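You operate a simulated robot arm through the tools that you are given. There is no shell and no other tool. Be economical: measure what you need, move in short steps, check, and stop when the job is done.

You run a simulated two-armed robot. Do the job below in one go: nothing can be reset, and whatever is moved stays where it is left.

JOB
Unlock the gauge drawer and lay out the block that the job card names.
Fine: the block goes on the blue mat; shut the drawer, lock it and stand the key back in its holder.

Only the result counts: the job must be done as asked and must still hold three seconds after the hand-in. Knocking over, shifting, dropping, spilling or breaking anything else fails it.

ROBOT AND FRAMES
Two 7-joint arms with two-finger parallel grippers on one trunk, on a base that drives. Base frame: it is fixed to the floor where the robot stands at the start and does not move with it; the origin is under the middle of the robot, x ahead of it, y to its left, z up. Units: mm, degrees, N and s.
The left shoulder is at the start at [70, 187, 1240], the right one opposite. With the tool pointing down near the work surface each hand reaches from about 180 to 780 mm from the robot's upright axis, wherever it stands, measured 20 degrees to its own side. Places, roughly: blue mat [800, -100, 1000]; cabinet lock [500, -300, 1000]; gauge drawer [900, -300, 800]; key holder [500, -200, 1000]. Payload 3.91 kg a hand.
Tool frame (each hand has its own): the origin (TCP) lies between the finger pads and is the grasp point; the fingertips stand 30 mm ahead of it; z points along the fingers, y is the line along which they close. Largest opening 110 mm; finger width 20, thickness 10; the body of the gripper, 48 by 112 mm, starts 55 mm behind the TCP.
Orientation is told as [roll, pitch, yaw] about the base's x, y, z axes, in that order, counted from this pose: with the fingers straight down and closing along the base's y, the tool's x points along the base's -x, its y along +y and its z along -z.

CONTROLS
- The arms move only by the tool nudge_tool. It takes "left_plan", "right_plan" or both (then of equal length, played together; a hand with none holds still); each is a list of rows, each a list of 7 numbers: the shift along the tool's x, y, z in mm, then the turn, a rotation vector about the tool's x, y, z in degrees, then the finger opening in mm, from 0 to 110. In form: [[x, y, z, rx, ry, rz, claw], ...]. A call has 1 to 8 rows; each row is the pose to reach, as a shift and turn from the pose commanded when the call began, along the tool's axes at that moment. Rows are played at 5 a second. More than 50 mm and 8.6 degrees between two rows, or a gripper value outside its range, and nothing of the call is played. A pose out of reach is approached as far as the arm can. The call stops where the force on the tool passes 40 N (or 10 N more than at its start, if that is more) or the arm is blocked; 0.2 s more then pass. Each finger travels about 72 mm/s and halts on what it meets, pressing with about 37 N; the grip force reading is that of the motor and also rises with nothing between the fingers. The clock runs only during rows and for 0.2 s after the last one: add rows that repeat a pose to give the fingers time. The reply holds the time, the measured pose of the TCP, the force on the tool along the base axes, the opening and the grip force, in the units named above and with some noise, with the torque about the TCP (base axes, N m) and any sound that the robot's microphone picked up.
- Cameras (640 x 400 px; columns grow to the right, rows downward): "scene" is now at [129.4, -39.8, 1470.4]; the picture's right is [-0.42, -0.91, -0.00], its down [-0.52, 0.24, -0.82] and it looks along [0.74, -0.35, -0.57] (base axes); focal length 270 px, centre (320, 200). "left" rides on the left gripper at [72, -17, -103] in its tool frame; the picture's right is [0.23, 0.97, 0.00], its down [-0.76, 0.18, -0.62] and it looks along [-0.61, 0.14, 0.78] (tool axes); focal length 222 px, centre (320, 200). "right" rides on the right gripper at [72, 17, -103] in its tool frame; the picture's right is [-0.23, 0.97, 0.00], its down [-0.76, -0.18, -0.62] and it looks along [-0.61, -0.14, 0.78] (tool axes); focal length 222 px, centre (320, 200). There is no depth. A picture from a camera that has moved, and an enlarged one, comes with that camera's place and axes in the base frame and with its lens.
- snapshot(camera): a new picture of that camera. The clock stands still meanwhile.
- raise_lower(by): slides the trunk up (or, below 0, down) by that many mm; the arms and the scene camera ride with it, the base frame stays. It gives what a move gives, with no picture.
- roll_base(legs): drives the robot by 1 to 6 legs, each [ahead, turn to the left] in mm and degrees, along the robot's own axes; the way and the turn of a leg run together, so that a leg with both is an arc; at most 1500 mm and 180 degrees a leg. The arms and the cameras ride along, it lands a little off, and it stops where it bumps. It gives what a move gives.
- pan_tilt(pan, tilt): turns the head with the scene camera to pan (to the left, within 86 degrees either way) and tilt (down, from -29 to 69), counted from straight ahead of the robot. It gives what a move gives.
- inspect(camera, box): a new picture of the part [left, top, right, bottom] of that camera's present view, enlarged. The clock stands still meanwhile.
- job_done(): hands the job in; it is judged then, once.

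Work in short steps. Places have to be worked out from the pictures, the camera data and where the tool is seen: move nearer, look again, correct. Check each grasp and each placing, and mend what went wrong. You have 120 turns and 92 pictures in all, those below and enlarged ones among them. Open the grippers and draw the arms clear of the work before you hand the job in, unless the task says otherwise; then end with one line.

The tools are called as a command line: name --argument value ..., lists and objects as JSON in quotes. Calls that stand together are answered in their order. nudge_tool: Moves the arms, as the interface text tells. Its arguments: {"type":"object","properties":{"left_plan":{"type":"array","items":{"type":"array","items":{"type":"number"}}},"right_plan":{"type":"array","items":{"type":"array","items":{"type":"number"}}}},"required":[]} The other tools are called the same way: raise_lower (by) slides the trunk up or down; roll_base (legs) drives the base; pan_tilt (pan, tilt) turns the head that bears the scene camera; snapshot (camera) takes a picture; inspect (camera, box) takes an enlarged picture of a part of a camera's view; job_done () hands the job in.

At the start:

```text
t: 0.0
left_tool_pos: [505.3, 0.1, 1295.3]
left_tcp_rot: [0.0, 0.0, 0.0]
left_force: [-0.5, -0.8, -0.3]
left_torque: [0.01, -0.01, 0.02]
left_width: 109.8
left_grasp_force: 0.1
right_tool_pos: [337.6, -472.9, 1279.1]
right_tcp_rot: [0.0, 0.1, 0.0]
right_force: [0.0, 0.7, -0.4]
right_torque: [0.0, 0.02, -0.04]
right_width: 109.8
right_grasp_force: 0.1
trunk travel left (down, up): [-750.0, 190.0]
robot x, y, heading: [2.8, 0.9, -0.0]
head pan, tilt: [-25.1, 35.0]
```

scene: 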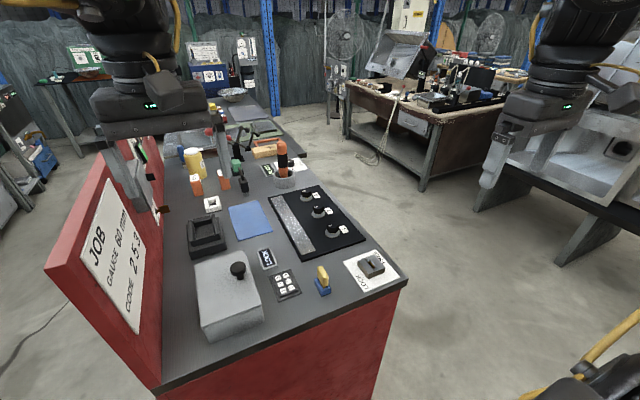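
right: 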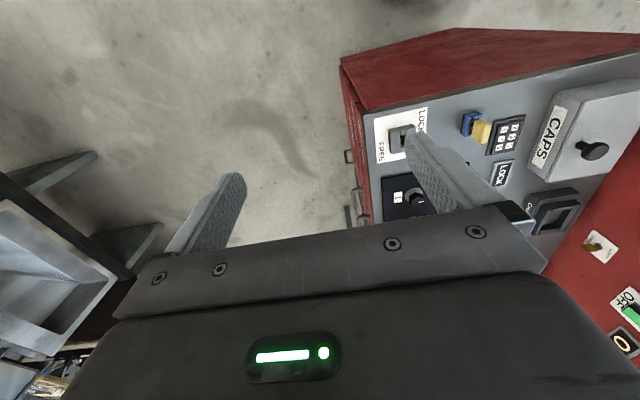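
left: 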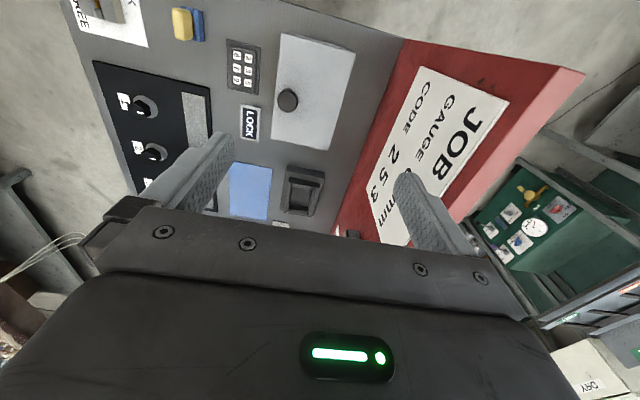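

The job card appears to read "GAUGE 60 mm, CODE 2 5 3". I enlarge the card and the work surface to read details.

inspect --camera "scene" --box '[60, 170, 180, 340]'

inspect --camera "scene" --box '[180, 170, 420, 330]'

inspect --camera "right" --box '[330, 80, 640, 280]'

```text
2.35 times, centred on (120, 255) of scene
camera zoom: at [129.4, -39.8, 1470.4], right [-0.42, -0.91, 0.0], down [-0.52, 0.24, -0.82], along [0.74, -0.35, -0.57], focal length 636 px, centre (791, 71)
```

zoom: 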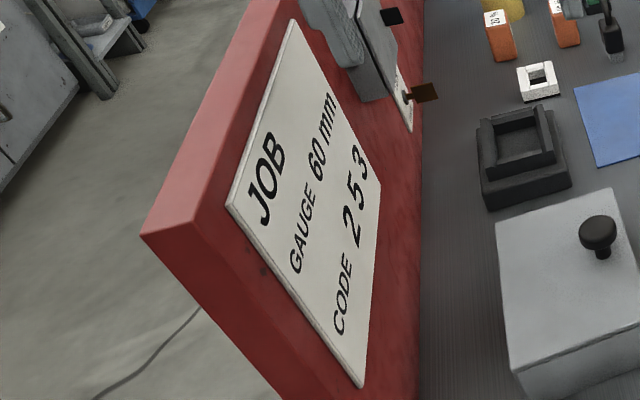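

```text
2.50 times, centred on (300, 250) of scene
camera zoom: at [129.4, -39.8, 1470.4], right [-0.42, -0.91, 0.0], down [-0.52, 0.24, -0.82], along [0.74, -0.35, -0.57], focal length 675 px, centre (370, 75)
```

zoom: 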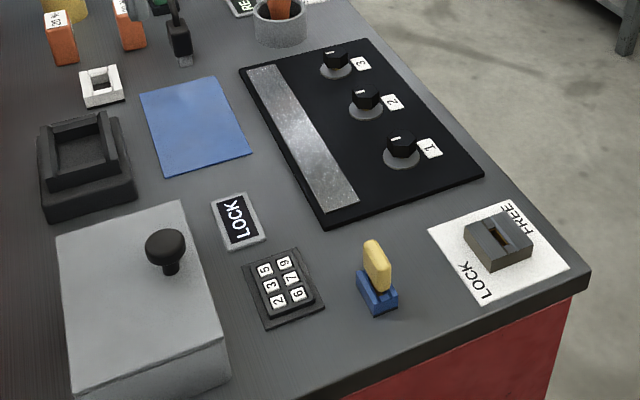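

```text
2.00 times, centred on (485, 180) of right
camera zoom: at [265.1, -455.2, 1381.6], right [0.23, 0.97, 0.0], down [0.76, -0.18, 0.62], along [0.61, -0.14, -0.78], focal length 444 px, centre (-10, 240)
```

zoom: 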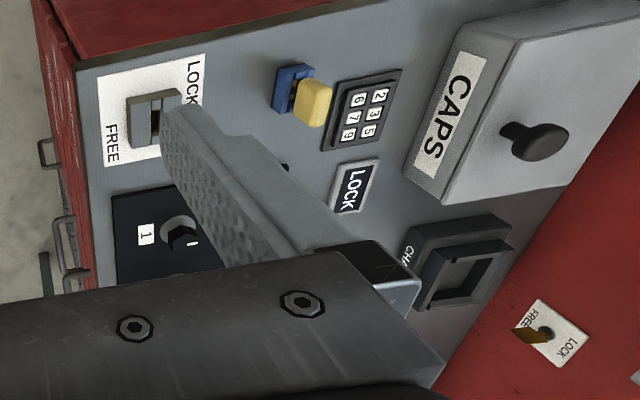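

The card says 60 mm, code 253. The drawers face -y, so I raise the trunk for clearance and drive round to the front of the bench, facing +y.

raise_lower --by 100

roll_base --legs '[[0, -90], [900, 0], [0, 90], [650, 0], [0, 90]]'

pan_tilt --pan 0 --tilt 40

snapshot --camera "scene"

```text
t: 1.3
left_tool_pos: [505.8, -0.1, 1394.8]
left_tcp_rot: [0.0, -0.1, 0.0]
left_force: [-0.6, 0.0, 0.2]
left_torque: [-0.02, -0.01, 0.01]
left_width: 110.0
left_grasp_force: 0.1
right_tool_pos: [337.8, -471.4, 1379.4]
right_tcp_rot: [0.0, 0.0, 0.0]
right_force: [-0.3, -0.1, 0.3]
right_torque: [0.01, -0.02, 0.02]
right_width: 110.1
right_grasp_force: 0.1
trunk travel left (down, up): [-850.0, 90.0]
robot x, y, heading: [3.0, 1.9, -0.1]
head pan, tilt: [-25.1, 35.0]
```

```text
t: 20.6
left_tool_pos: [657.9, -437.4, 1394.5]
left_tcp_rot: [0.0, 0.1, 85.3]
left_force: [0.4, 0.1, -0.4]
left_torque: [-0.02, 0.01, 0.01]
left_width: 110.3
left_grasp_force: 0.0
right_tool_pos: [1113.4, -641.5, 1378.4]
right_tcp_rot: [0.1, 0.0, 85.4]
right_force: [-0.8, 0.3, 0.4]
right_torque: [0.0, -0.01, -0.04]
right_width: 110.0
right_grasp_force: 0.0
trunk travel left (down, up): [-850.0, 90.0]
robot x, y, heading: [617.6, -940.8, 85.4]
head pan, tilt: [-25.1, 35.0]
```

```text
t: 21.5
left_tool_pos: [658.0, -436.2, 1396.4]
left_tcp_rot: [0.0, 0.0, 85.4]
left_force: [0.5, 0.6, -0.2]
left_torque: [-0.01, 0.02, 0.0]
left_width: 110.0
left_grasp_force: 0.1
right_tool_pos: [1111.2, -641.5, 1379.4]
right_tcp_rot: [0.0, 0.1, 85.5]
right_force: [0.2, 1.0, -0.4]
right_torque: [0.01, -0.02, 0.03]
right_width: 110.1
right_grasp_force: 0.0
trunk travel left (down, up): [-850.0, 90.0]
robot x, y, heading: [616.2, -941.0, 85.4]
head pan, tilt: [0.0, 40.0]
```

```text
85 pictures are left
camera scene: at [626.5, -808.0, 1562.8], right [1.0, -0.08, 0.0], down [-0.05, -0.64, -0.77], along [0.06, 0.76, -0.64], focal length 270 px, centre (320, 200)
```

scene: 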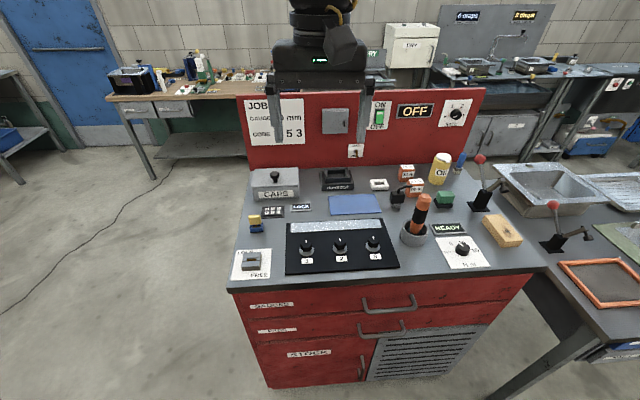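

Clear view of the front now. I enlarge the drawers, the lock/keypad corner and the back panel.

inspect --camera "scene" --box '[230, 270, 530, 390]'

inspect --camera "scene" --box '[230, 160, 400, 290]'

inspect --camera "scene" --box '[340, 90, 540, 280]'

```text
2.13 times, centred on (380, 330) of scene
camera zoom: at [626.5, -808.0, 1562.8], right [1.0, -0.08, 0.0], down [-0.05, -0.64, -0.77], along [0.06, 0.76, -0.64], focal length 576 px, centre (192, -77)
```

zoom: 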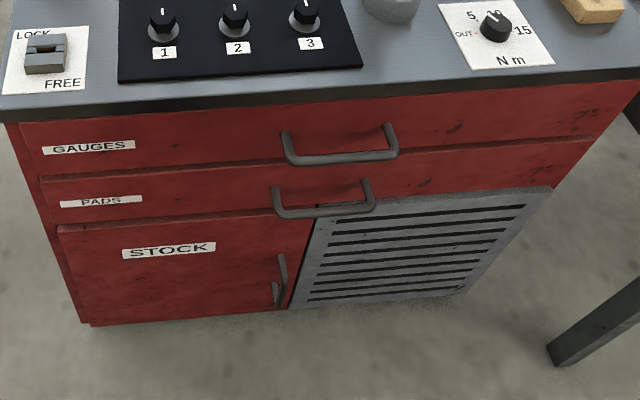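

```text
3.08 times, centred on (315, 225) of scene
camera zoom: at [626.5, -808.0, 1562.8], right [1.0, -0.08, 0.0], down [-0.05, -0.64, -0.77], along [0.06, 0.76, -0.64], focal length 831 px, centre (335, 123)
```

zoom: 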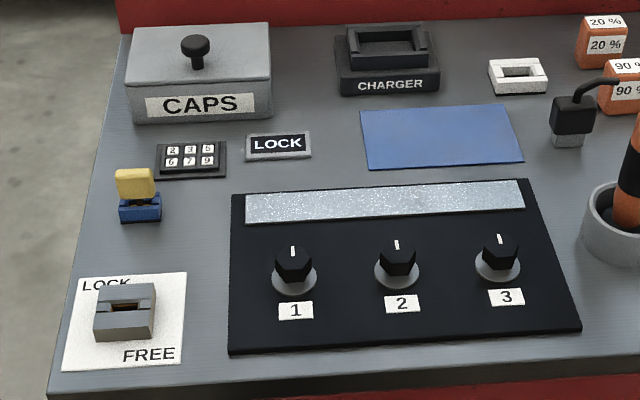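

```text
2.11 times, centred on (440, 185) of scene
camera zoom: at [626.5, -808.0, 1562.8], right [1.0, -0.08, 0.0], down [-0.05, -0.64, -0.77], along [0.06, 0.76, -0.64], focal length 569 px, centre (67, 232)
```

zoom: 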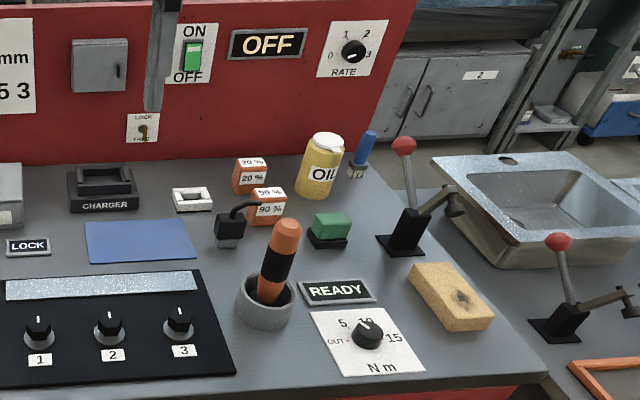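

Triangulating gives lock ≈ (478,-345,966) and key head ≈ (477,-217,990), with the left arm suited to both. I move 100 mm closer, square up, and bring the left hand up for a close look.

roll_base --legs '[[100, 4.6]]'

raise_lower --by -100

snapshot --camera "left"

```text
t: 22.7
left_tool_pos: [620.9, -352.6, 1402.9]
left_tcp_rot: [0.1, -0.8, 90.0]
left_force: [-0.3, -0.4, 0.4]
left_torque: [0.07, 0.05, 0.01]
left_width: 109.9
left_grasp_force: 0.0
right_tool_pos: [1092.9, -519.3, 1384.3]
right_tcp_rot: [0.1, -0.9, 90.0]
right_force: [-0.2, -0.5, 1.0]
right_torque: [0.07, 0.01, 0.01]
right_width: 109.9
right_grasp_force: 0.0
trunk travel left (down, up): [-850.0, 90.0]
robot x, y, heading: [619.4, -840.8, 90.0]
head pan, tilt: [0.0, 40.0]
```

```text
t: 24.0
left_tool_pos: [620.7, -338.8, 1296.1]
left_tcp_rot: [-0.1, -0.1, 90.0]
left_force: [-0.4, -0.7, -1.4]
left_torque: [-0.02, 0.02, -0.03]
left_width: 110.1
left_grasp_force: 0.2
right_tool_pos: [1093.1, -505.8, 1280.8]
right_tcp_rot: [0.0, -0.1, 90.0]
right_force: [0.3, -0.1, -0.1]
right_torque: [0.0, 0.02, -0.05]
right_width: 110.0
right_grasp_force: 0.0
trunk travel left (down, up): [-750.0, 190.0]
robot x, y, heading: [619.6, -842.0, 90.1]
head pan, tilt: [0.0, 40.0]
```

```text
81 pictures are left
camera left: at [638.3, -411.3, 1398.9], right [-0.97, -0.23, 0.0], down [-0.18, 0.76, 0.63], along [-0.14, 0.61, -0.78], focal length 222 px, centre (320, 200)
```

left: 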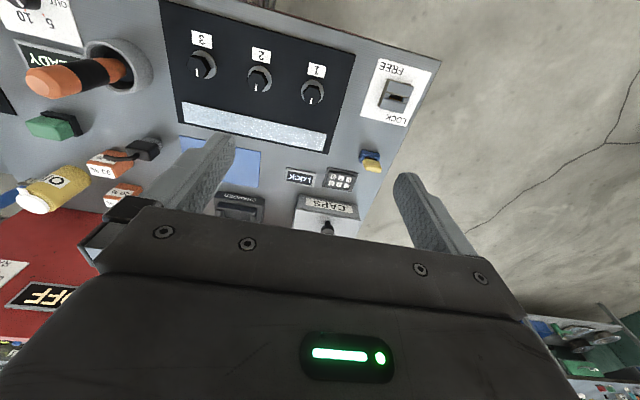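

I move the left hand down to about (510,-330,1150) for a close look at lock, key and keypad.

nudge_tool --left_plan '[[-2, 28, 36, 0, 0, 0, 110], [-4, 56, 72, 0, 0, 0, 110], [-6, 84, 110, 0, 0, 0, 110], [-8, 110, 146, 0, 0, 0, 110]]'

snapshot --camera "left"

inspect --camera "scene" --box '[190, 200, 350, 320]'

```text
t: 25.0
left_tool_pos: [507.7, -327.1, 1145.8]
left_tcp_rot: [-0.2, 0.0, 89.9]
left_force: [-0.4, 0.1, 0.1]
left_torque: [0.0, -0.01, 0.0]
left_width: 110.2
left_grasp_force: 0.0
right_tool_pos: [1090.3, -504.0, 1280.6]
right_tcp_rot: [0.1, -0.2, 89.9]
right_force: [0.2, -0.4, -0.1]
right_torque: [0.01, -0.01, 0.05]
right_width: 110.0
right_grasp_force: 0.2
trunk travel left (down, up): [-750.0, 190.0]
robot x, y, heading: [623.1, -842.5, 89.8]
head pan, tilt: [0.0, 40.0]
```

```text
80 pictures are left
camera left: at [525.2, -399.2, 1247.8], right [-0.97, -0.23, 0.0], down [-0.18, 0.76, 0.62], along [-0.14, 0.61, -0.78], focal length 222 px, centre (320, 200)
```

left: 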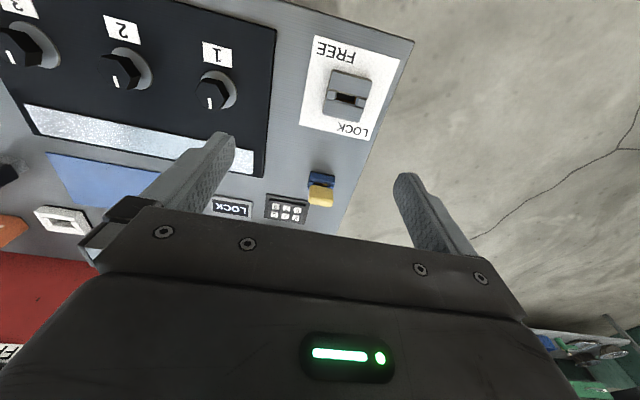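

```text
3.33 times, centred on (270, 260) of scene
camera zoom: at [617.9, -706.6, 1462.7], right [1.0, 0.0, 0.0], down [0.0, -0.64, -0.77], along [0.0, 0.77, -0.64], focal length 900 px, centre (487, 0)
```

zoom: 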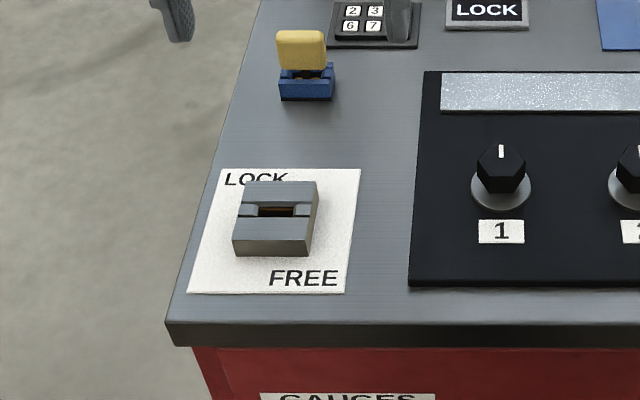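

Lock slot ≈ (480,-339,976), key head ≈ (484,-227,1015). Next I approach the keypad (≈ (522,-130)) for close measurement.

nudge_tool --left_plan '[[-45, 13, 12, 0, 0, 0, 110], [-90, 26, 24, 0, 0, 0, 110], [-137, 38, 36, 0, 0, 0, 110]]'

inspect --camera "left" --box '[160, 60, 480, 260]'

inspect --camera "scene" --box '[230, 140, 370, 260]'

```text
t: 25.8
left_tool_pos: [534.5, -290.8, 1117.7]
left_tcp_rot: [-0.1, -0.3, 90.4]
left_force: [-0.1, 0.1, 0.2]
left_torque: [0.01, 0.0, 0.02]
left_width: 110.0
left_grasp_force: 0.2
left hand out of reach, approached as far as the arm can: row 1, 2, 3
right_tool_pos: [1092.5, -505.0, 1279.1]
right_tcp_rot: [0.1, -0.1, 89.9]
right_force: [-0.1, 0.6, 0.5]
right_torque: [0.02, 0.05, 0.01]
right_width: 110.2
right_grasp_force: 0.1
trunk travel left (down, up): [-750.0, 190.0]
robot x, y, heading: [618.0, -842.8, 90.0]
head pan, tilt: [0.0, 40.0]
```

```text
2.00 times, centred on (320, 160) of left
camera zoom: at [551.7, -363.6, 1219.4], right [-0.97, -0.23, 0.0], down [-0.18, 0.76, 0.63], along [-0.14, 0.61, -0.78], focal length 444 px, centre (320, 280)
```

zoom: 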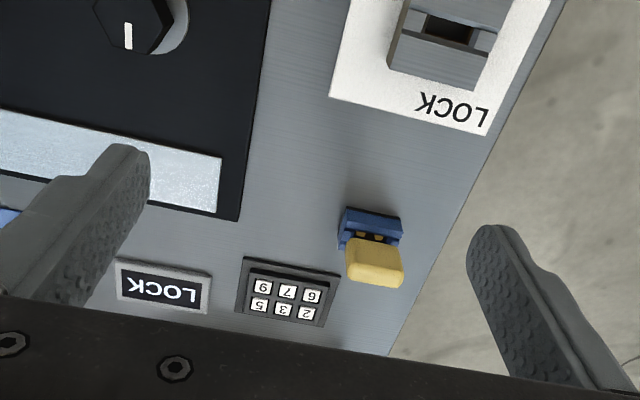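

```text
3.33 times, centred on (300, 200) of scene
camera zoom: at [620.4, -707.9, 1462.8], right [1.0, 0.0, 0.0], down [0.0, -0.64, -0.77], along [0.0, 0.77, -0.64], focal length 900 px, centre (387, 200)
```

zoom: 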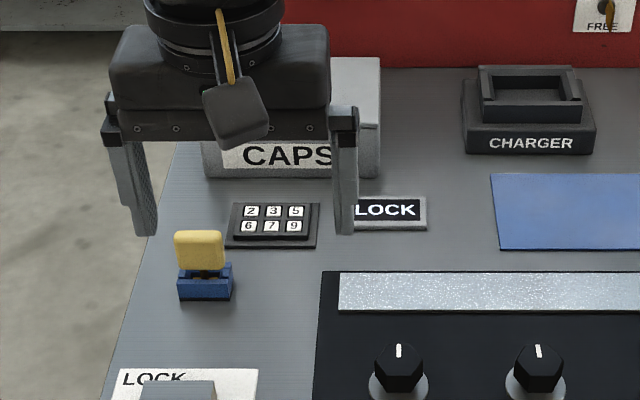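

The arm ran out of reach; I drive 80 mm closer to the bench.

roll_base --legs '[[80, 0]]'

snapshot --camera "left"

```text
t: 26.9
left_tool_pos: [532.6, -221.0, 1123.6]
left_tcp_rot: [-0.2, -0.8, 90.3]
left_force: [0.7, -0.7, 0.7]
left_torque: [0.05, 0.01, 0.03]
left_width: 110.2
left_grasp_force: 0.1
right_tool_pos: [1091.8, -437.0, 1284.3]
right_tcp_rot: [-0.1, -0.8, 89.9]
right_force: [-0.5, -1.8, 0.3]
right_torque: [0.09, -0.02, 0.01]
right_width: 110.1
right_grasp_force: 0.0
trunk travel left (down, up): [-750.0, 190.0]
robot x, y, heading: [618.5, -765.2, 89.8]
head pan, tilt: [0.0, 40.0]
```

```text
76 pictures are left
camera left: at [551.6, -294.5, 1224.6], right [-0.97, -0.23, -0.01], down [-0.18, 0.75, 0.63], along [-0.14, 0.62, -0.77], focal length 222 px, centre (320, 200)
```

left: 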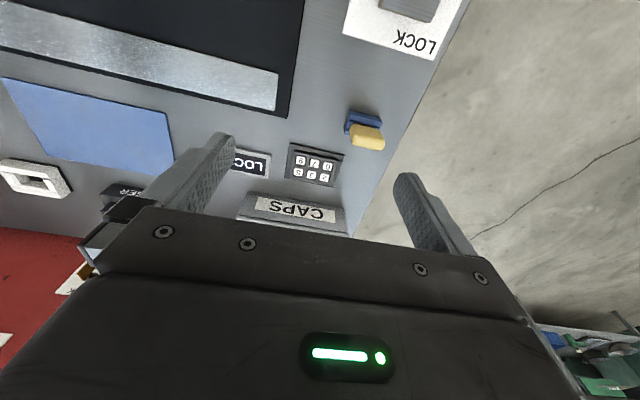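

Keypad "3" key ≈ (525,-134,~972). I'll press with the +x finger alone (10 mm thick); first move it above key "2" (x≈507), horizontally, then down to a hover.

nudge_tool --left_plan '[[-30, 30, 0, 0, 0, 0, 110], [-60, 60, 15, 0, 0, 0, 110], [-87, 85, 45, 0, 0, 0, 110], [-87, 85, 75, 0, 0, 0, 110], [-87, 85, 75, 0, 0, 0, 110]]'

inspect --camera "left" --box '[160, 80, 400, 230]'

inspect --camera "scene" --box '[210, 150, 370, 270]'

```text
t: 28.1
left_tool_pos: [527.7, -215.6, 1066.0]
left_tcp_rot: [-0.1, -0.5, 90.5]
left_force: [0.2, -0.1, -0.4]
left_torque: [0.02, 0.01, 0.0]
left_width: 110.1
left_grasp_force: 0.1
left hand out of reach, approached as far as the arm can: row 1, 2, 3, 4, 5
right_tool_pos: [1093.4, -428.8, 1281.2]
right_tcp_rot: [0.1, -0.3, 89.9]
right_force: [-0.5, 0.1, -0.3]
right_torque: [-0.02, -0.03, -0.01]
right_width: 110.0
right_grasp_force: 0.0
trunk travel left (down, up): [-750.0, 190.0]
robot x, y, heading: [620.6, -768.8, 90.2]
head pan, tilt: [0.0, 40.0]
```

```text
2.67 times, centred on (280, 155) of left
camera zoom: at [545.7, -288.3, 1168.0], right [-0.97, -0.24, 0.0], down [-0.19, 0.75, 0.63], along [-0.15, 0.61, -0.78], focal length 592 px, centre (427, 320)
```

zoom: 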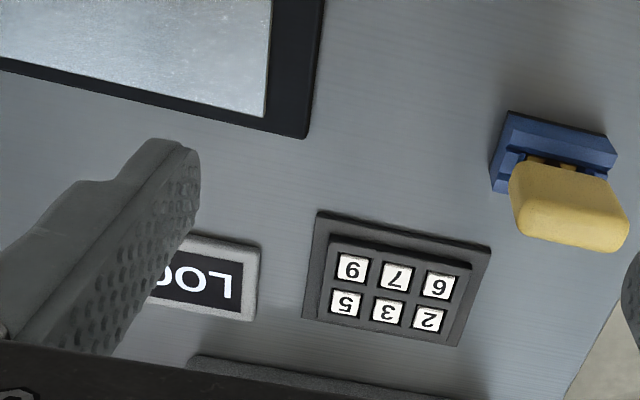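

```text
3.33 times, centred on (290, 210) of scene
camera zoom: at [620.2, -630.9, 1463.0], right [1.0, 0.0, 0.0], down [0.0, -0.64, -0.77], along [0.0, 0.77, -0.64], focal length 900 px, centre (420, 167)
```

zoom: 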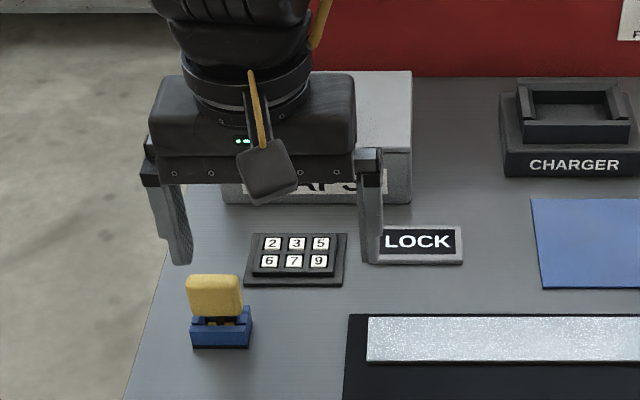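

The arm halts at (528,-216) well inside nominal reach, so perhaps a joint limit. I test a pure sideways move with some yaw.

nudge_tool --left_plan '[[20, 20, 0, 0, 0, 0, 110], [20, 50, 0, 0, 0, 0, 110], [20, 70, 0, 0, 0, 0, 110]]'

```text
t: 28.9
left_tool_pos: [485.1, -254.3, 1063.9]
left_tcp_rot: [-0.1, -0.5, 90.5]
left_force: [-0.6, 0.1, -0.4]
left_torque: [0.0, 0.02, 0.04]
left_width: 109.8
left_grasp_force: 0.0
left hand out of reach, approached as far as the arm can: row 2, 3
right_tool_pos: [1092.9, -425.2, 1280.5]
right_tcp_rot: [0.2, -0.1, 89.9]
right_force: [0.5, -0.4, 0.9]
right_torque: [-0.02, -0.01, -0.02]
right_width: 110.2
right_grasp_force: 0.0
trunk travel left (down, up): [-750.0, 190.0]
robot x, y, heading: [613.6, -759.5, 90.1]
head pan, tilt: [0.0, 40.0]
```

Try yawing the hand outward (ccw) to see whether that frees the reach.

nudge_tool --left_plan '[[0, 0, 0, 0, 0, -8, 110], [0, 0, 0, 0, 0, -16, 110], [0, 0, 0, 0, 0, -24, 110], [-20, 10, 0, 0, 0, -24, 110], [-40, 20, 0, 0, 0, -24, 110], [-60, 25, 0, 0, 0, -24, 110]]'

```text
t: 30.3
left_tool_pos: [461.8, -192.6, 1065.4]
left_tcp_rot: [-0.2, -0.3, 114.3]
left_force: [-0.6, 0.6, -0.1]
left_torque: [-0.03, -0.01, -0.03]
left_width: 110.1
left_grasp_force: 0.1
right_tool_pos: [1091.7, -425.9, 1281.1]
right_tcp_rot: [0.1, -0.2, 89.9]
right_force: [0.3, -0.3, 0.3]
right_torque: [-0.03, -0.02, 0.0]
right_width: 110.0
right_grasp_force: 0.1
trunk travel left (down, up): [-750.0, 190.0]
robot x, y, heading: [620.2, -757.3, 90.0]
head pan, tilt: [0.0, 40.0]
```

Yaw 114 frees the arm. Now I tilt 20° so only the near edge of the +x finger will touch, and hover it about 20 mm above key "2" (≈(507,-134)).

nudge_tool --left_plan '[[-12, -2, 0, 0, -7, 0, 110], [-24, -4, 10, 0, -14, 0, 110], [-34, -5, 25, 0, -20, 0, 110], [-34, -5, 39, 0, -20, 0, 110], [-34, -5, 39, 0, -20, 0, 110]]'

inspect --camera "left" --box '[160, 80, 400, 230]'

inspect --camera "scene" --box '[230, 160, 350, 250]'

```text
t: 31.5
left_tool_pos: [449.8, -161.7, 1025.9]
left_tcp_rot: [-0.3, -20.3, 114.4]
left_force: [0.3, 0.1, -0.2]
left_torque: [0.0, 0.01, -0.02]
left_width: 109.9
left_grasp_force: 0.0
right_tool_pos: [1091.8, -425.9, 1280.0]
right_tcp_rot: [0.2, -0.2, 89.9]
right_force: [0.4, 0.1, 0.0]
right_torque: [-0.01, -0.01, 0.0]
right_width: 109.8
right_grasp_force: 0.1
trunk travel left (down, up): [-750.0, 190.0]
robot x, y, heading: [618.0, -764.1, 89.9]
head pan, tilt: [0.0, 40.0]
```

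```text
2.67 times, centred on (280, 155) of left
camera zoom: at [508.5, -249.0, 1097.1], right [-0.8, -0.6, -0.08], down [-0.37, 0.38, 0.85], along [-0.47, 0.71, -0.52], focal length 592 px, centre (427, 320)
```

zoom: 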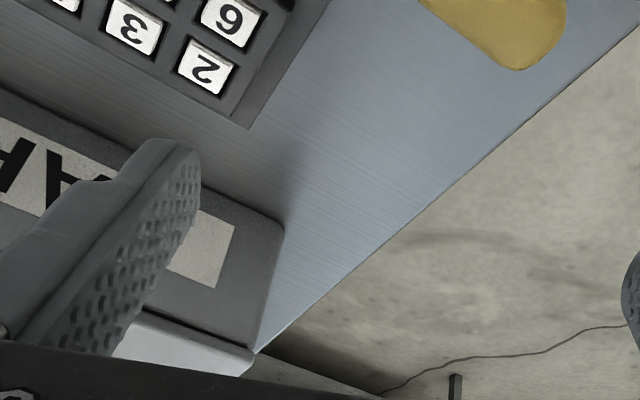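

```text
4.44 times, centred on (290, 205) of scene
camera zoom: at [620.2, -628.5, 1462.8], right [1.0, 0.0, 0.0], down [0.0, -0.64, -0.77], along [0.0, 0.77, -0.64], focal length 1200 px, centre (453, 178)
```

zoom: 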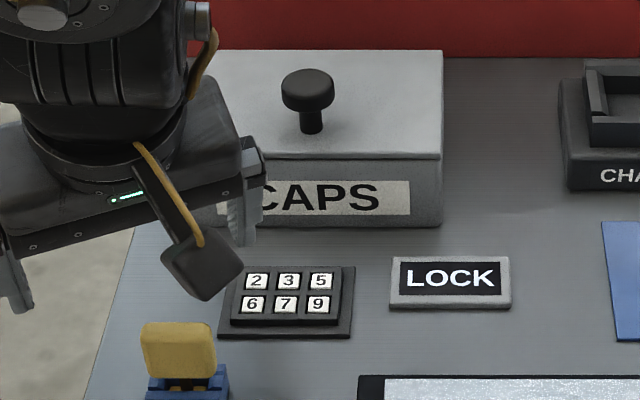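

Tip is ~23 mm above key "2", about 5 mm too far -x. I correct and lower 18 mm, then look from the scene camera.

nudge_tool --left_plan '[[4.5, -3.3, -1.6, 0, 0, 0, 110], [7.9, -3.3, 7.8, 0, 0, 0, 110], [10.7, -3.3, 15.3, 0, 0, 0, 110], [10.7, -3.3, 15.3, 0, 0, 0, 110]]'

inspect --camera "scene" --box '[250, 180, 330, 240]'

inspect --camera "left" --box '[160, 80, 320, 180]'

```text
t: 32.5
left_tool_pos: [456.4, -166.0, 1009.1]
left_tcp_rot: [-0.4, -20.3, 114.4]
left_force: [-0.3, 0.0, -0.2]
left_torque: [0.02, 0.02, -0.01]
left_width: 110.1
left_grasp_force: 0.0
right_tool_pos: [1093.4, -426.0, 1280.1]
right_tcp_rot: [0.1, -0.2, 90.0]
right_force: [0.5, -0.6, -0.6]
right_torque: [-0.01, -0.01, 0.01]
right_width: 110.1
right_grasp_force: 0.1
trunk travel left (down, up): [-750.0, 190.0]
robot x, y, heading: [616.8, -760.0, 89.8]
head pan, tilt: [0.0, 40.0]
```

```text
6.67 times, centred on (290, 210) of scene
camera zoom: at [620.2, -628.7, 1462.8], right [1.0, 0.0, 0.0], down [0.0, -0.64, -0.77], along [0.0, 0.77, -0.64], focal length 1801 px, centre (520, 133)
```

zoom: 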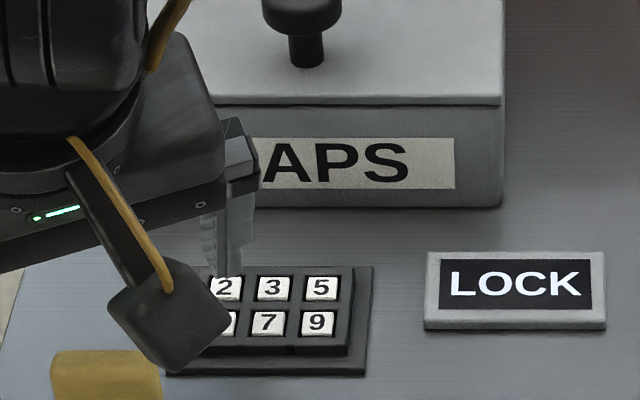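

```text
4.00 times, centred on (240, 130) of left
camera zoom: at [514.2, -252.9, 1079.4], right [-0.8, -0.6, -0.08], down [-0.37, 0.38, 0.85], along [-0.47, 0.71, -0.52], focal length 888 px, centre (640, 480)
```

zoom: 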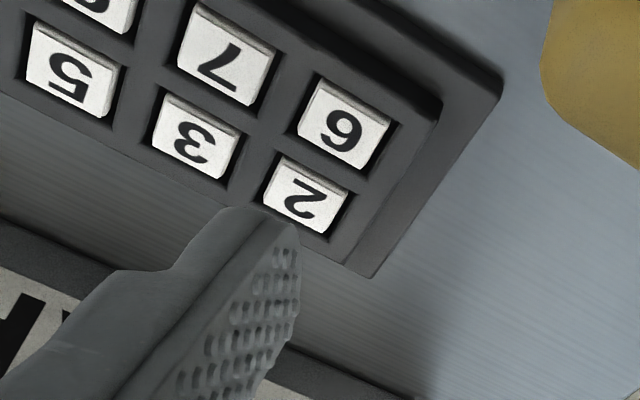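

Alignment looks good. I press down in small steps over key "2" and watch for force and sound.

nudge_tool --left_plan '[[2.6, 1.7, 3.3, 0, 0, 0, 110], [4.0, 1.7, 7.0, 0, 0, 0, 110], [4.7, 1.7, 8.9, 0, 0, 0, 110], [5.0, 1.7, 9.8, 0, 0, 0, 110]]'

```text
t: 33.5
left_tool_pos: [455.7, -168.0, 998.4]
left_tcp_rot: [-0.2, -20.4, 114.4]
left_force: [-0.6, 0.4, -0.3]
left_torque: [0.01, 0.0, -0.05]
left_width: 110.2
left_grasp_force: 0.2
right_tool_pos: [1092.4, -426.2, 1280.1]
right_tcp_rot: [0.1, -0.3, 90.0]
right_force: [0.2, 0.2, 0.0]
right_torque: [0.04, 0.05, -0.03]
right_width: 109.9
right_grasp_force: 0.1
trunk travel left (down, up): [-750.0, 190.0]
robot x, y, heading: [617.1, -761.6, 89.8]
head pan, tilt: [0.0, 40.0]
```

No contact yet; continue in 2 mm steps.

nudge_tool --left_plan '[[0.7, 0, 1.9, 0, 0, 0, 110], [1.4, 0, 3.8, 0, 0, 0, 110], [2.0, 0, 5.6, 0, 0, 0, 110]]'

inspect --camera "left" --box '[160, 60, 320, 160]'

```text
t: 34.3
left_tool_pos: [454.9, -167.4, 991.3]
left_tcp_rot: [-0.4, -20.2, 114.3]
left_force: [0.2, 1.0, -0.7]
left_torque: [-0.01, -0.01, 0.0]
left_width: 110.0
left_grasp_force: 0.1
right_tool_pos: [1092.2, -426.7, 1279.9]
right_tcp_rot: [0.1, -0.3, 89.9]
right_force: [-0.1, -0.2, 0.3]
right_torque: [-0.01, -0.02, -0.01]
right_width: 110.1
right_grasp_force: 0.0
trunk travel left (down, up): [-750.0, 190.0]
robot x, y, heading: [617.8, -764.3, 89.9]
head pan, tilt: [0.0, 40.0]
```

```text
4.00 times, centred on (240, 110) of left
camera zoom: at [512.9, -254.0, 1062.7], right [-0.8, -0.6, -0.08], down [-0.37, 0.38, 0.85], along [-0.47, 0.71, -0.52], focal length 888 px, centre (640, 560)
```

zoom: 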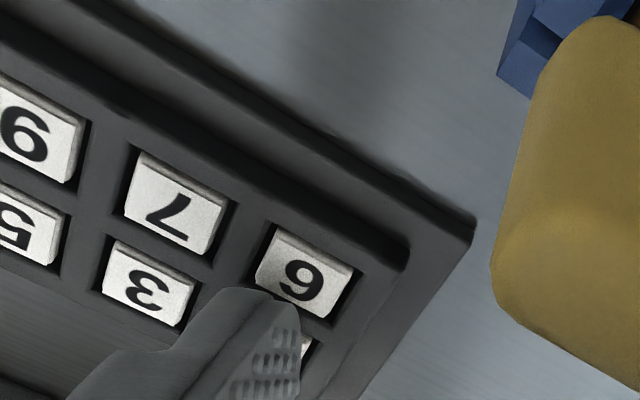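

The left view suggests the tip is too near (-y). I check with the scene camera.

inspect --camera "scene" --box '[250, 180, 330, 240]'

```text
6.67 times, centred on (290, 210) of scene
camera zoom: at [620.0, -628.3, 1462.8], right [1.0, 0.0, 0.0], down [0.0, -0.64, -0.77], along [0.0, 0.77, -0.64], focal length 1801 px, centre (520, 133)
```

zoom: 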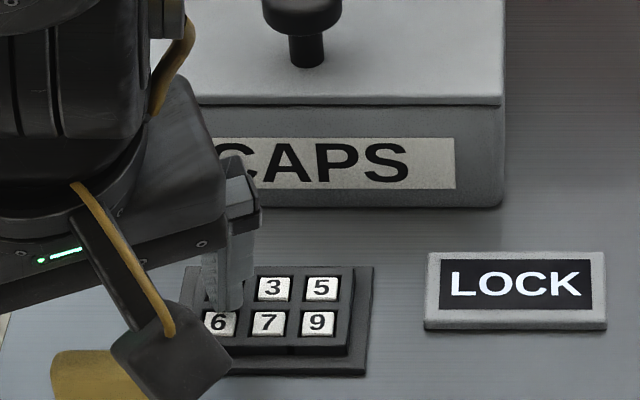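

Tip is ~18 mm short in y (and keys lie lower, ~957). Raise a bit, move +y 19, and look.

nudge_tool --left_plan '[[-2.7, 0, -7.5, 0, 0, 0, 110], [-18.1, -6.8, 2.3, 0, 0, 0, 110], [-18.1, -6.8, 2.3, 0, 0, 0, 110]]'

inspect --camera "left" --box '[160, 60, 320, 160]'

inspect --camera "scene" --box '[250, 180, 330, 240]'

```text
t: 35.1
left_tool_pos: [453.5, -147.2, 996.0]
left_tcp_rot: [-0.4, -20.3, 114.4]
left_force: [0.6, -0.4, -0.4]
left_torque: [0.01, 0.02, 0.01]
left_width: 109.9
left_grasp_force: 0.1
right_tool_pos: [1091.5, -426.0, 1280.4]
right_tcp_rot: [0.1, -0.1, 89.9]
right_force: [0.0, -0.6, 1.1]
right_torque: [-0.01, 0.03, 0.01]
right_width: 110.0
right_grasp_force: 0.0
trunk travel left (down, up): [-750.0, 190.0]
robot x, y, heading: [617.0, -763.4, 90.0]
head pan, tilt: [0.0, 40.0]
```

```text
4.00 times, centred on (240, 110) of left
camera zoom: at [512.1, -234.2, 1067.0], right [-0.8, -0.6, -0.08], down [-0.37, 0.38, 0.85], along [-0.47, 0.71, -0.52], focal length 888 px, centre (640, 560)
```

zoom: 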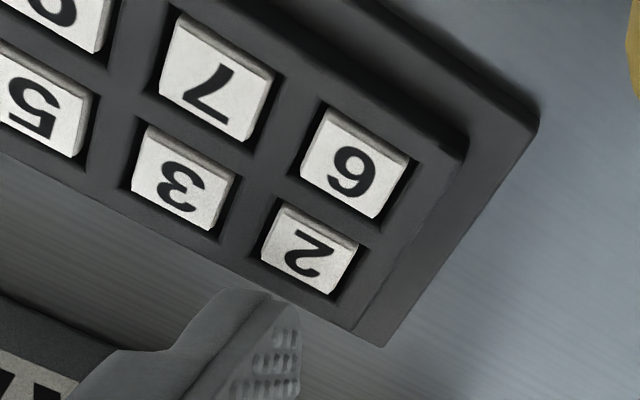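

```text
6.67 times, centred on (290, 210) of scene
camera zoom: at [620.1, -628.6, 1462.8], right [1.0, 0.0, 0.0], down [0.0, -0.64, -0.77], along [0.0, 0.77, -0.64], focal length 1801 px, centre (520, 133)
```

zoom: 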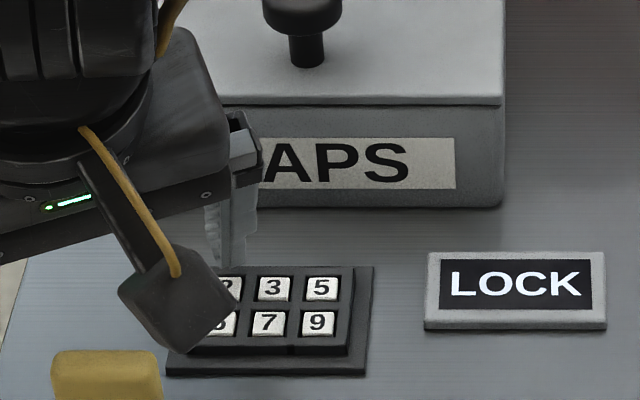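

Aligned in y; lower in 2–3 mm steps onto "2" with a small sideways trim.

nudge_tool --left_plan '[[1.9, 2.4, 3.6, 0, 0, 0, 110], [2.9, 2.4, 6.4, 0, 0, 0, 110], [3.6, 2.4, 8.3, 0, 0, 0, 110], [4.3, 2.4, 10.2, 0, 0, 0, 110], [5.0, 2.4, 12.0, 0, 0, 0, 110]]'

```text
t: 36.3
left_tool_pos: [452.5, -149.8, 988.6]
left_tcp_rot: [-0.7, -20.8, 114.7]
left_force: [-4.4, 8.9, 37.7]
left_torque: [1.49, -1.98, 0.66]
left_width: 109.6
left_grasp_force: 0.1
right_tool_pos: [1092.3, -430.5, 1281.5]
right_tcp_rot: [-0.1, -0.4, 89.9]
right_force: [-1.0, 0.6, -0.2]
right_torque: [-0.01, -0.03, 0.0]
right_width: 109.9
right_grasp_force: 0.1
trunk travel left (down, up): [-750.0, 190.0]
robot x, y, heading: [620.3, -758.1, 89.8]
head pan, tilt: [0.0, 40.0]
heard: click
```

A click. I back off and look at the display and keys.

nudge_tool --left_plan '[[-2.6, 0, -7, 0, 0, 0, 110], [-5.1, 0, -14.1, 0, 0, 0, 110], [-5.1, 0, -14.1, 0, 0, 0, 110]]'

inspect --camera "left" --box '[160, 60, 320, 160]'

inspect --camera "scene" --box '[250, 180, 330, 240]'

```text
t: 37.1
left_tool_pos: [452.8, -150.7, 997.0]
left_tcp_rot: [-0.2, -20.1, 114.4]
left_force: [-0.4, 0.3, 0.2]
left_torque: [-0.03, -0.04, 0.0]
left_width: 109.9
left_grasp_force: 0.1
right_tool_pos: [1093.2, -425.8, 1279.8]
right_tcp_rot: [0.2, -0.2, 89.9]
right_force: [0.3, -0.6, 0.2]
right_torque: [0.02, 0.03, -0.01]
right_width: 110.1
right_grasp_force: 0.2
trunk travel left (down, up): [-750.0, 190.0]
robot x, y, heading: [624.0, -761.0, 89.9]
head pan, tilt: [0.0, 40.0]
```

```text
4.00 times, centred on (240, 110) of left
camera zoom: at [510.1, -237.9, 1067.8], right [-0.8, -0.59, -0.08], down [-0.37, 0.38, 0.85], along [-0.47, 0.71, -0.53], focal length 888 px, centre (640, 560)
```

zoom: 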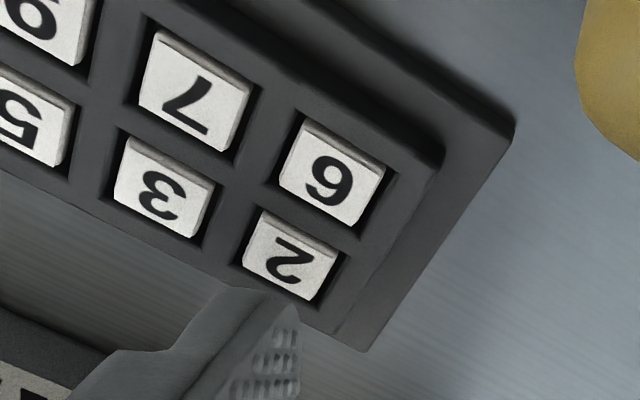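

```text
6.67 times, centred on (290, 210) of scene
camera zoom: at [619.9, -628.7, 1462.6], right [1.0, 0.0, 0.0], down [0.0, -0.64, -0.77], along [0.0, 0.77, -0.64], focal length 1801 px, centre (520, 133)
```

zoom: 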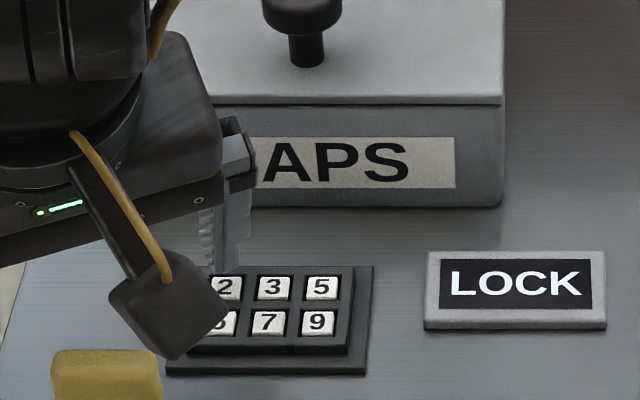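

"2" clicked. Now shift +37 mm to "5" and press.

nudge_tool --left_plan '[[14.2, -34, -5.2, 0, 0, 0, 110], [14.2, -34, -5.2, 0, 0, 0, 110], [15.9, -34, -0.5, 0, 0, 0, 110], [16.9, -34, 2.3, 0, 0, 0, 110], [17.6, -34, 4.2, 0, 0, 0, 110], [18.3, -34, 6.1, 0, 0, 0, 110], [19, -34, 8, 0, 0, 0, 110]]'

```text
t: 38.7
left_tool_pos: [488.9, -149.5, 987.2]
left_tcp_rot: [-0.7, -20.7, 114.7]
left_force: [-1.4, 4.4, 26.1]
left_torque: [0.99, -1.44, 0.23]
left_width: 110.0
left_grasp_force: 0.1
right_tool_pos: [1093.3, -428.3, 1282.6]
right_tcp_rot: [0.1, -0.4, 89.9]
right_force: [0.0, 0.0, -0.1]
right_torque: [0.01, 0.01, 0.0]
right_width: 109.9
right_grasp_force: 0.0
trunk travel left (down, up): [-750.0, 190.0]
robot x, y, heading: [621.3, -760.2, 89.9]
head pan, tilt: [0.0, 40.0]
heard: click
```

Clicked "5". Back off, move over "3" and check.

nudge_tool --left_plan '[[-2.4, 0, -6.5, 0, 0, 0, 110], [-4.5, 0, -12.5, 0, 0, 0, 110], [-11.6, 17, -9.9, 0, 0, 0, 110], [-11.6, 17, -9.9, 0, 0, 0, 110]]'

inspect --camera "scene" --box '[250, 180, 330, 240]'

```text
t: 39.7
left_tool_pos: [470.0, -148.9, 996.6]
left_tcp_rot: [-0.2, -20.3, 114.4]
left_force: [0.6, -0.6, 0.4]
left_torque: [0.01, 0.0, 0.03]
left_width: 110.1
left_grasp_force: 0.1
right_tool_pos: [1092.1, -425.3, 1279.8]
right_tcp_rot: [0.1, -0.2, 89.9]
right_force: [0.5, 0.3, 0.0]
right_torque: [0.02, 0.02, -0.01]
right_width: 109.9
right_grasp_force: 0.1
trunk travel left (down, up): [-750.0, 190.0]
robot x, y, heading: [617.0, -761.2, 90.0]
head pan, tilt: [0.0, 40.0]
heard: click
```

```text
6.67 times, centred on (290, 210) of scene
camera zoom: at [620.5, -628.0, 1462.7], right [1.0, 0.0, 0.0], down [0.0, -0.64, -0.77], along [0.0, 0.77, -0.64], focal length 1801 px, centre (520, 133)
```

zoom: 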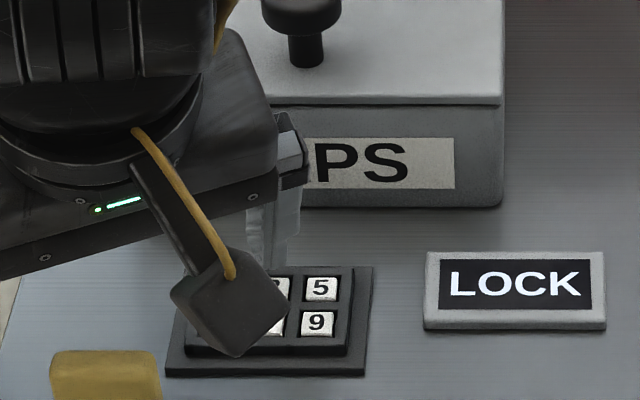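

A second click on release — possibly a double entry. I press "3" and check the display.

nudge_tool --left_plan '[[1.7, 0, 4.7, 0, 0, 0, 110], [2.7, 0, 7.5, 0, 0, 0, 110], [3.4, 0, 9.4, 0, 0, 0, 110], [4.1, 0, 11.3, 0, 0, 0, 110]]'

inspect --camera "scene" --box '[250, 180, 330, 240]'

```text
t: 40.7
left_tool_pos: [470.4, -149.0, 989.3]
left_tcp_rot: [-0.4, -20.5, 114.6]
left_force: [-2.7, 3.4, 19.1]
left_torque: [0.71, -1.04, 0.29]
left_width: 109.5
left_grasp_force: 0.1
right_tool_pos: [1092.7, -426.7, 1281.8]
right_tcp_rot: [0.1, -0.4, 89.9]
right_force: [-0.5, -0.1, -0.7]
right_torque: [0.03, 0.03, -0.03]
right_width: 109.8
right_grasp_force: 0.0
trunk travel left (down, up): [-750.0, 190.0]
robot x, y, heading: [615.8, -762.8, 89.8]
head pan, tilt: [0.0, 40.0]
heard: click
```

```text
6.67 times, centred on (290, 210) of scene
camera zoom: at [619.6, -630.5, 1463.3], right [1.0, 0.0, 0.0], down [0.0, -0.64, -0.77], along [0.0, 0.77, -0.64], focal length 1801 px, centre (520, 133)
```

zoom: 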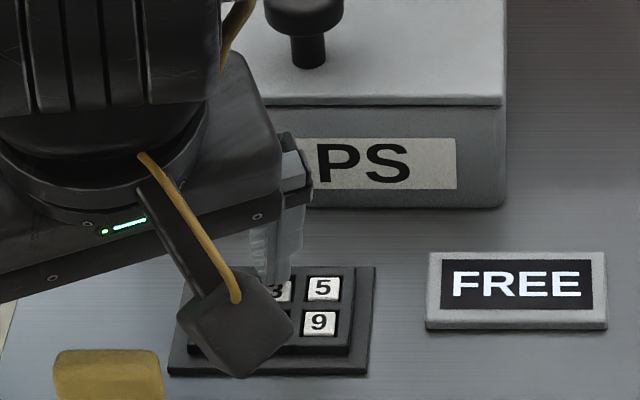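

Display reads FREE. I raise the left hand, untilt, and zoom on the lock and key from the scene camera.

nudge_tool --left_plan '[[-10, 0, -28, 0, 0, 0, 110], [-20, 0, -56, 0, 7, 0, 110], [-30, 0, -84, 0, 14, 0, 110], [-36, 0, -98, 0, 20, 0, 110]]'

inspect --camera "scene" --box '[220, 215, 320, 290]'

snapshot --camera "left"

```text
t: 41.7
left_tool_pos: [471.5, -147.2, 1089.4]
left_tcp_rot: [-0.2, -0.2, 114.3]
left_force: [1.2, 0.0, -0.3]
left_torque: [-0.01, 0.03, -0.02]
left_width: 110.0
left_grasp_force: 0.0
right_tool_pos: [1093.3, -424.6, 1280.0]
right_tcp_rot: [0.1, -0.2, 90.0]
right_force: [-0.2, 0.0, -0.1]
right_torque: [-0.01, -0.03, -0.02]
right_width: 110.0
right_grasp_force: 0.1
trunk travel left (down, up): [-750.0, 190.0]
robot x, y, heading: [622.0, -760.6, 89.6]
head pan, tilt: [0.0, 40.0]
heard: click
```

```text
5.33 times, centred on (270, 252) of scene
camera zoom: at [620.8, -628.3, 1462.7], right [1.0, 0.0, 0.0], down [0.0, -0.64, -0.77], along [0.0, 0.77, -0.64], focal length 1440 px, centre (587, -80)
```

zoom: 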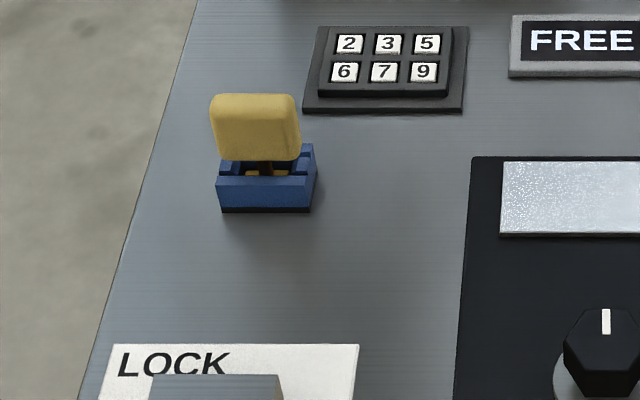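

```text
60 pictures are left
camera left: at [516.4, -207.3, 1191.3], right [-0.79, -0.61, 0.0], down [-0.48, 0.62, 0.62], along [-0.38, 0.5, -0.78], focal length 222 px, centre (320, 200)
```

left: 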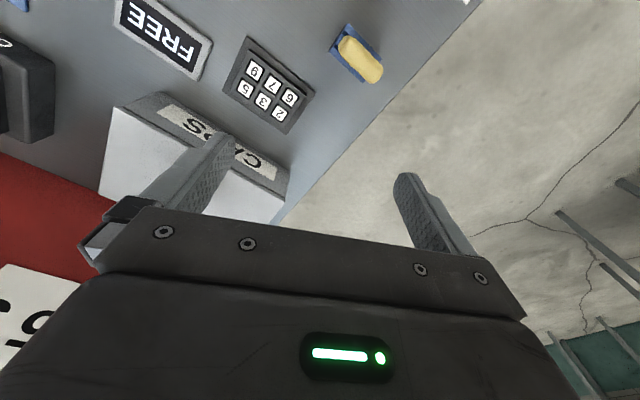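

Key head is at ≈ (479.5,-208,997), its long side along x, thickness ~14 mm along y. I zoom on the lock for the turning direction.

inspect --camera "scene" --box '[210, 265, 310, 340]'

nudge_tool --left_plan '[[7, 2, 0, 0, 0, -8.2, 110], [15, 4, 0, 0, 0, -16.4, 110], [22, 6, 0, 0, 0, -24.6, 110], [30, 9, 0, 0, 0, -32.8, 110], [37, 11, 0, 0, 0, -41, 110], [45, 13, 0, 0, 0, -49.2, 110], [52, 15, 0, 0, 0, -57.4, 110], [59, 18, 0, 0, 0, -65.6, 110]]'

```text
5.33 times, centred on (260, 302) of scene
camera zoom: at [620.8, -628.3, 1462.7], right [1.0, 0.0, 0.0], down [0.0, -0.64, -0.77], along [0.0, 0.77, -0.64], focal length 1440 px, centre (640, -347)
```

zoom: 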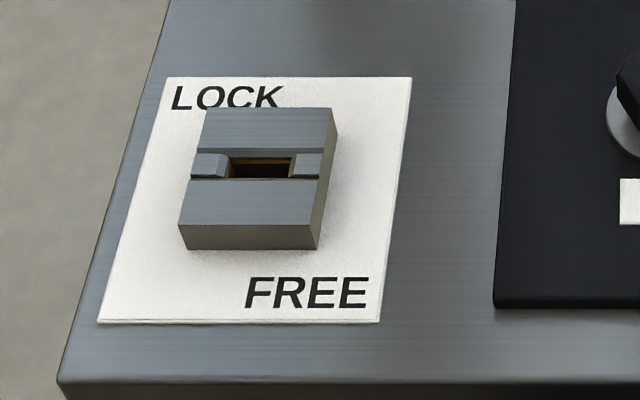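

```text
t: 43.5
left_tool_pos: [476.6, -211.1, 1089.2]
left_tcp_rot: [-0.3, 0.1, -179.9]
left_force: [0.6, 0.1, -0.6]
left_torque: [0.02, 0.02, -0.03]
left_width: 109.9
left_grasp_force: 0.1
right_tool_pos: [1091.3, -426.4, 1280.6]
right_tcp_rot: [0.0, -0.2, 90.0]
right_force: [-0.3, -0.4, -0.8]
right_torque: [-0.02, 0.0, 0.02]
right_width: 110.0
right_grasp_force: 0.0
trunk travel left (down, up): [-750.0, 190.0]
robot x, y, heading: [620.4, -759.5, 89.8]
head pan, tilt: [0.0, 40.0]
```

Yaw 180 is reachable. I narrow the opening to 60 and descend around the key head to z≈1030, then look.

nudge_tool --left_plan '[[2, -2, 20, 0, 0, 0, 60], [2, -2, 40, 0, 0, 0, 60], [2, -2, 60, 0, 0, 0, 60], [2, -2, 60, 0, 0, 0, 60]]'

snapshot --camera "left"

inspect --camera "scene" --box '[220, 200, 320, 275]'

```text
t: 44.5
left_tool_pos: [481.8, -208.1, 1029.7]
left_tcp_rot: [-0.3, 0.2, 179.9]
left_force: [0.3, -0.5, -0.3]
left_torque: [0.01, -0.02, -0.01]
left_width: 60.0
left_grasp_force: 0.1
right_tool_pos: [1092.3, -426.2, 1280.6]
right_tcp_rot: [0.2, -0.2, 89.9]
right_force: [0.0, -0.5, -0.4]
right_torque: [-0.03, 0.06, -0.01]
right_width: 110.2
right_grasp_force: 0.0
trunk travel left (down, up): [-750.0, 190.0]
robot x, y, heading: [620.0, -761.8, 89.5]
head pan, tilt: [0.0, 40.0]
```

```text
58 pictures are left
camera left: at [553.5, -192.1, 1132.4], right [0.23, -0.97, -0.01], down [-0.76, -0.18, 0.62], along [-0.61, -0.14, -0.78], focal length 222 px, centre (320, 200)
```

left: 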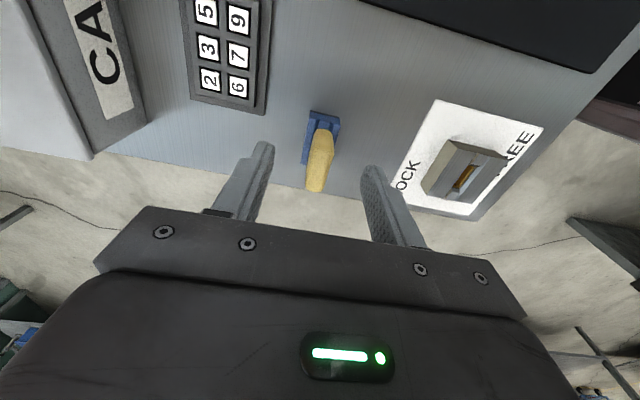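

```text
5.33 times, centred on (270, 238) of scene
camera zoom: at [620.2, -628.5, 1462.8], right [1.0, 0.0, 0.0], down [0.0, -0.64, -0.77], along [0.0, 0.77, -0.64], focal length 1440 px, centre (587, 0)
```

zoom: 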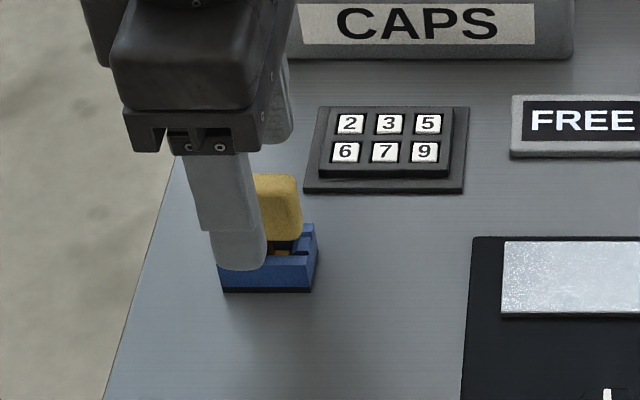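

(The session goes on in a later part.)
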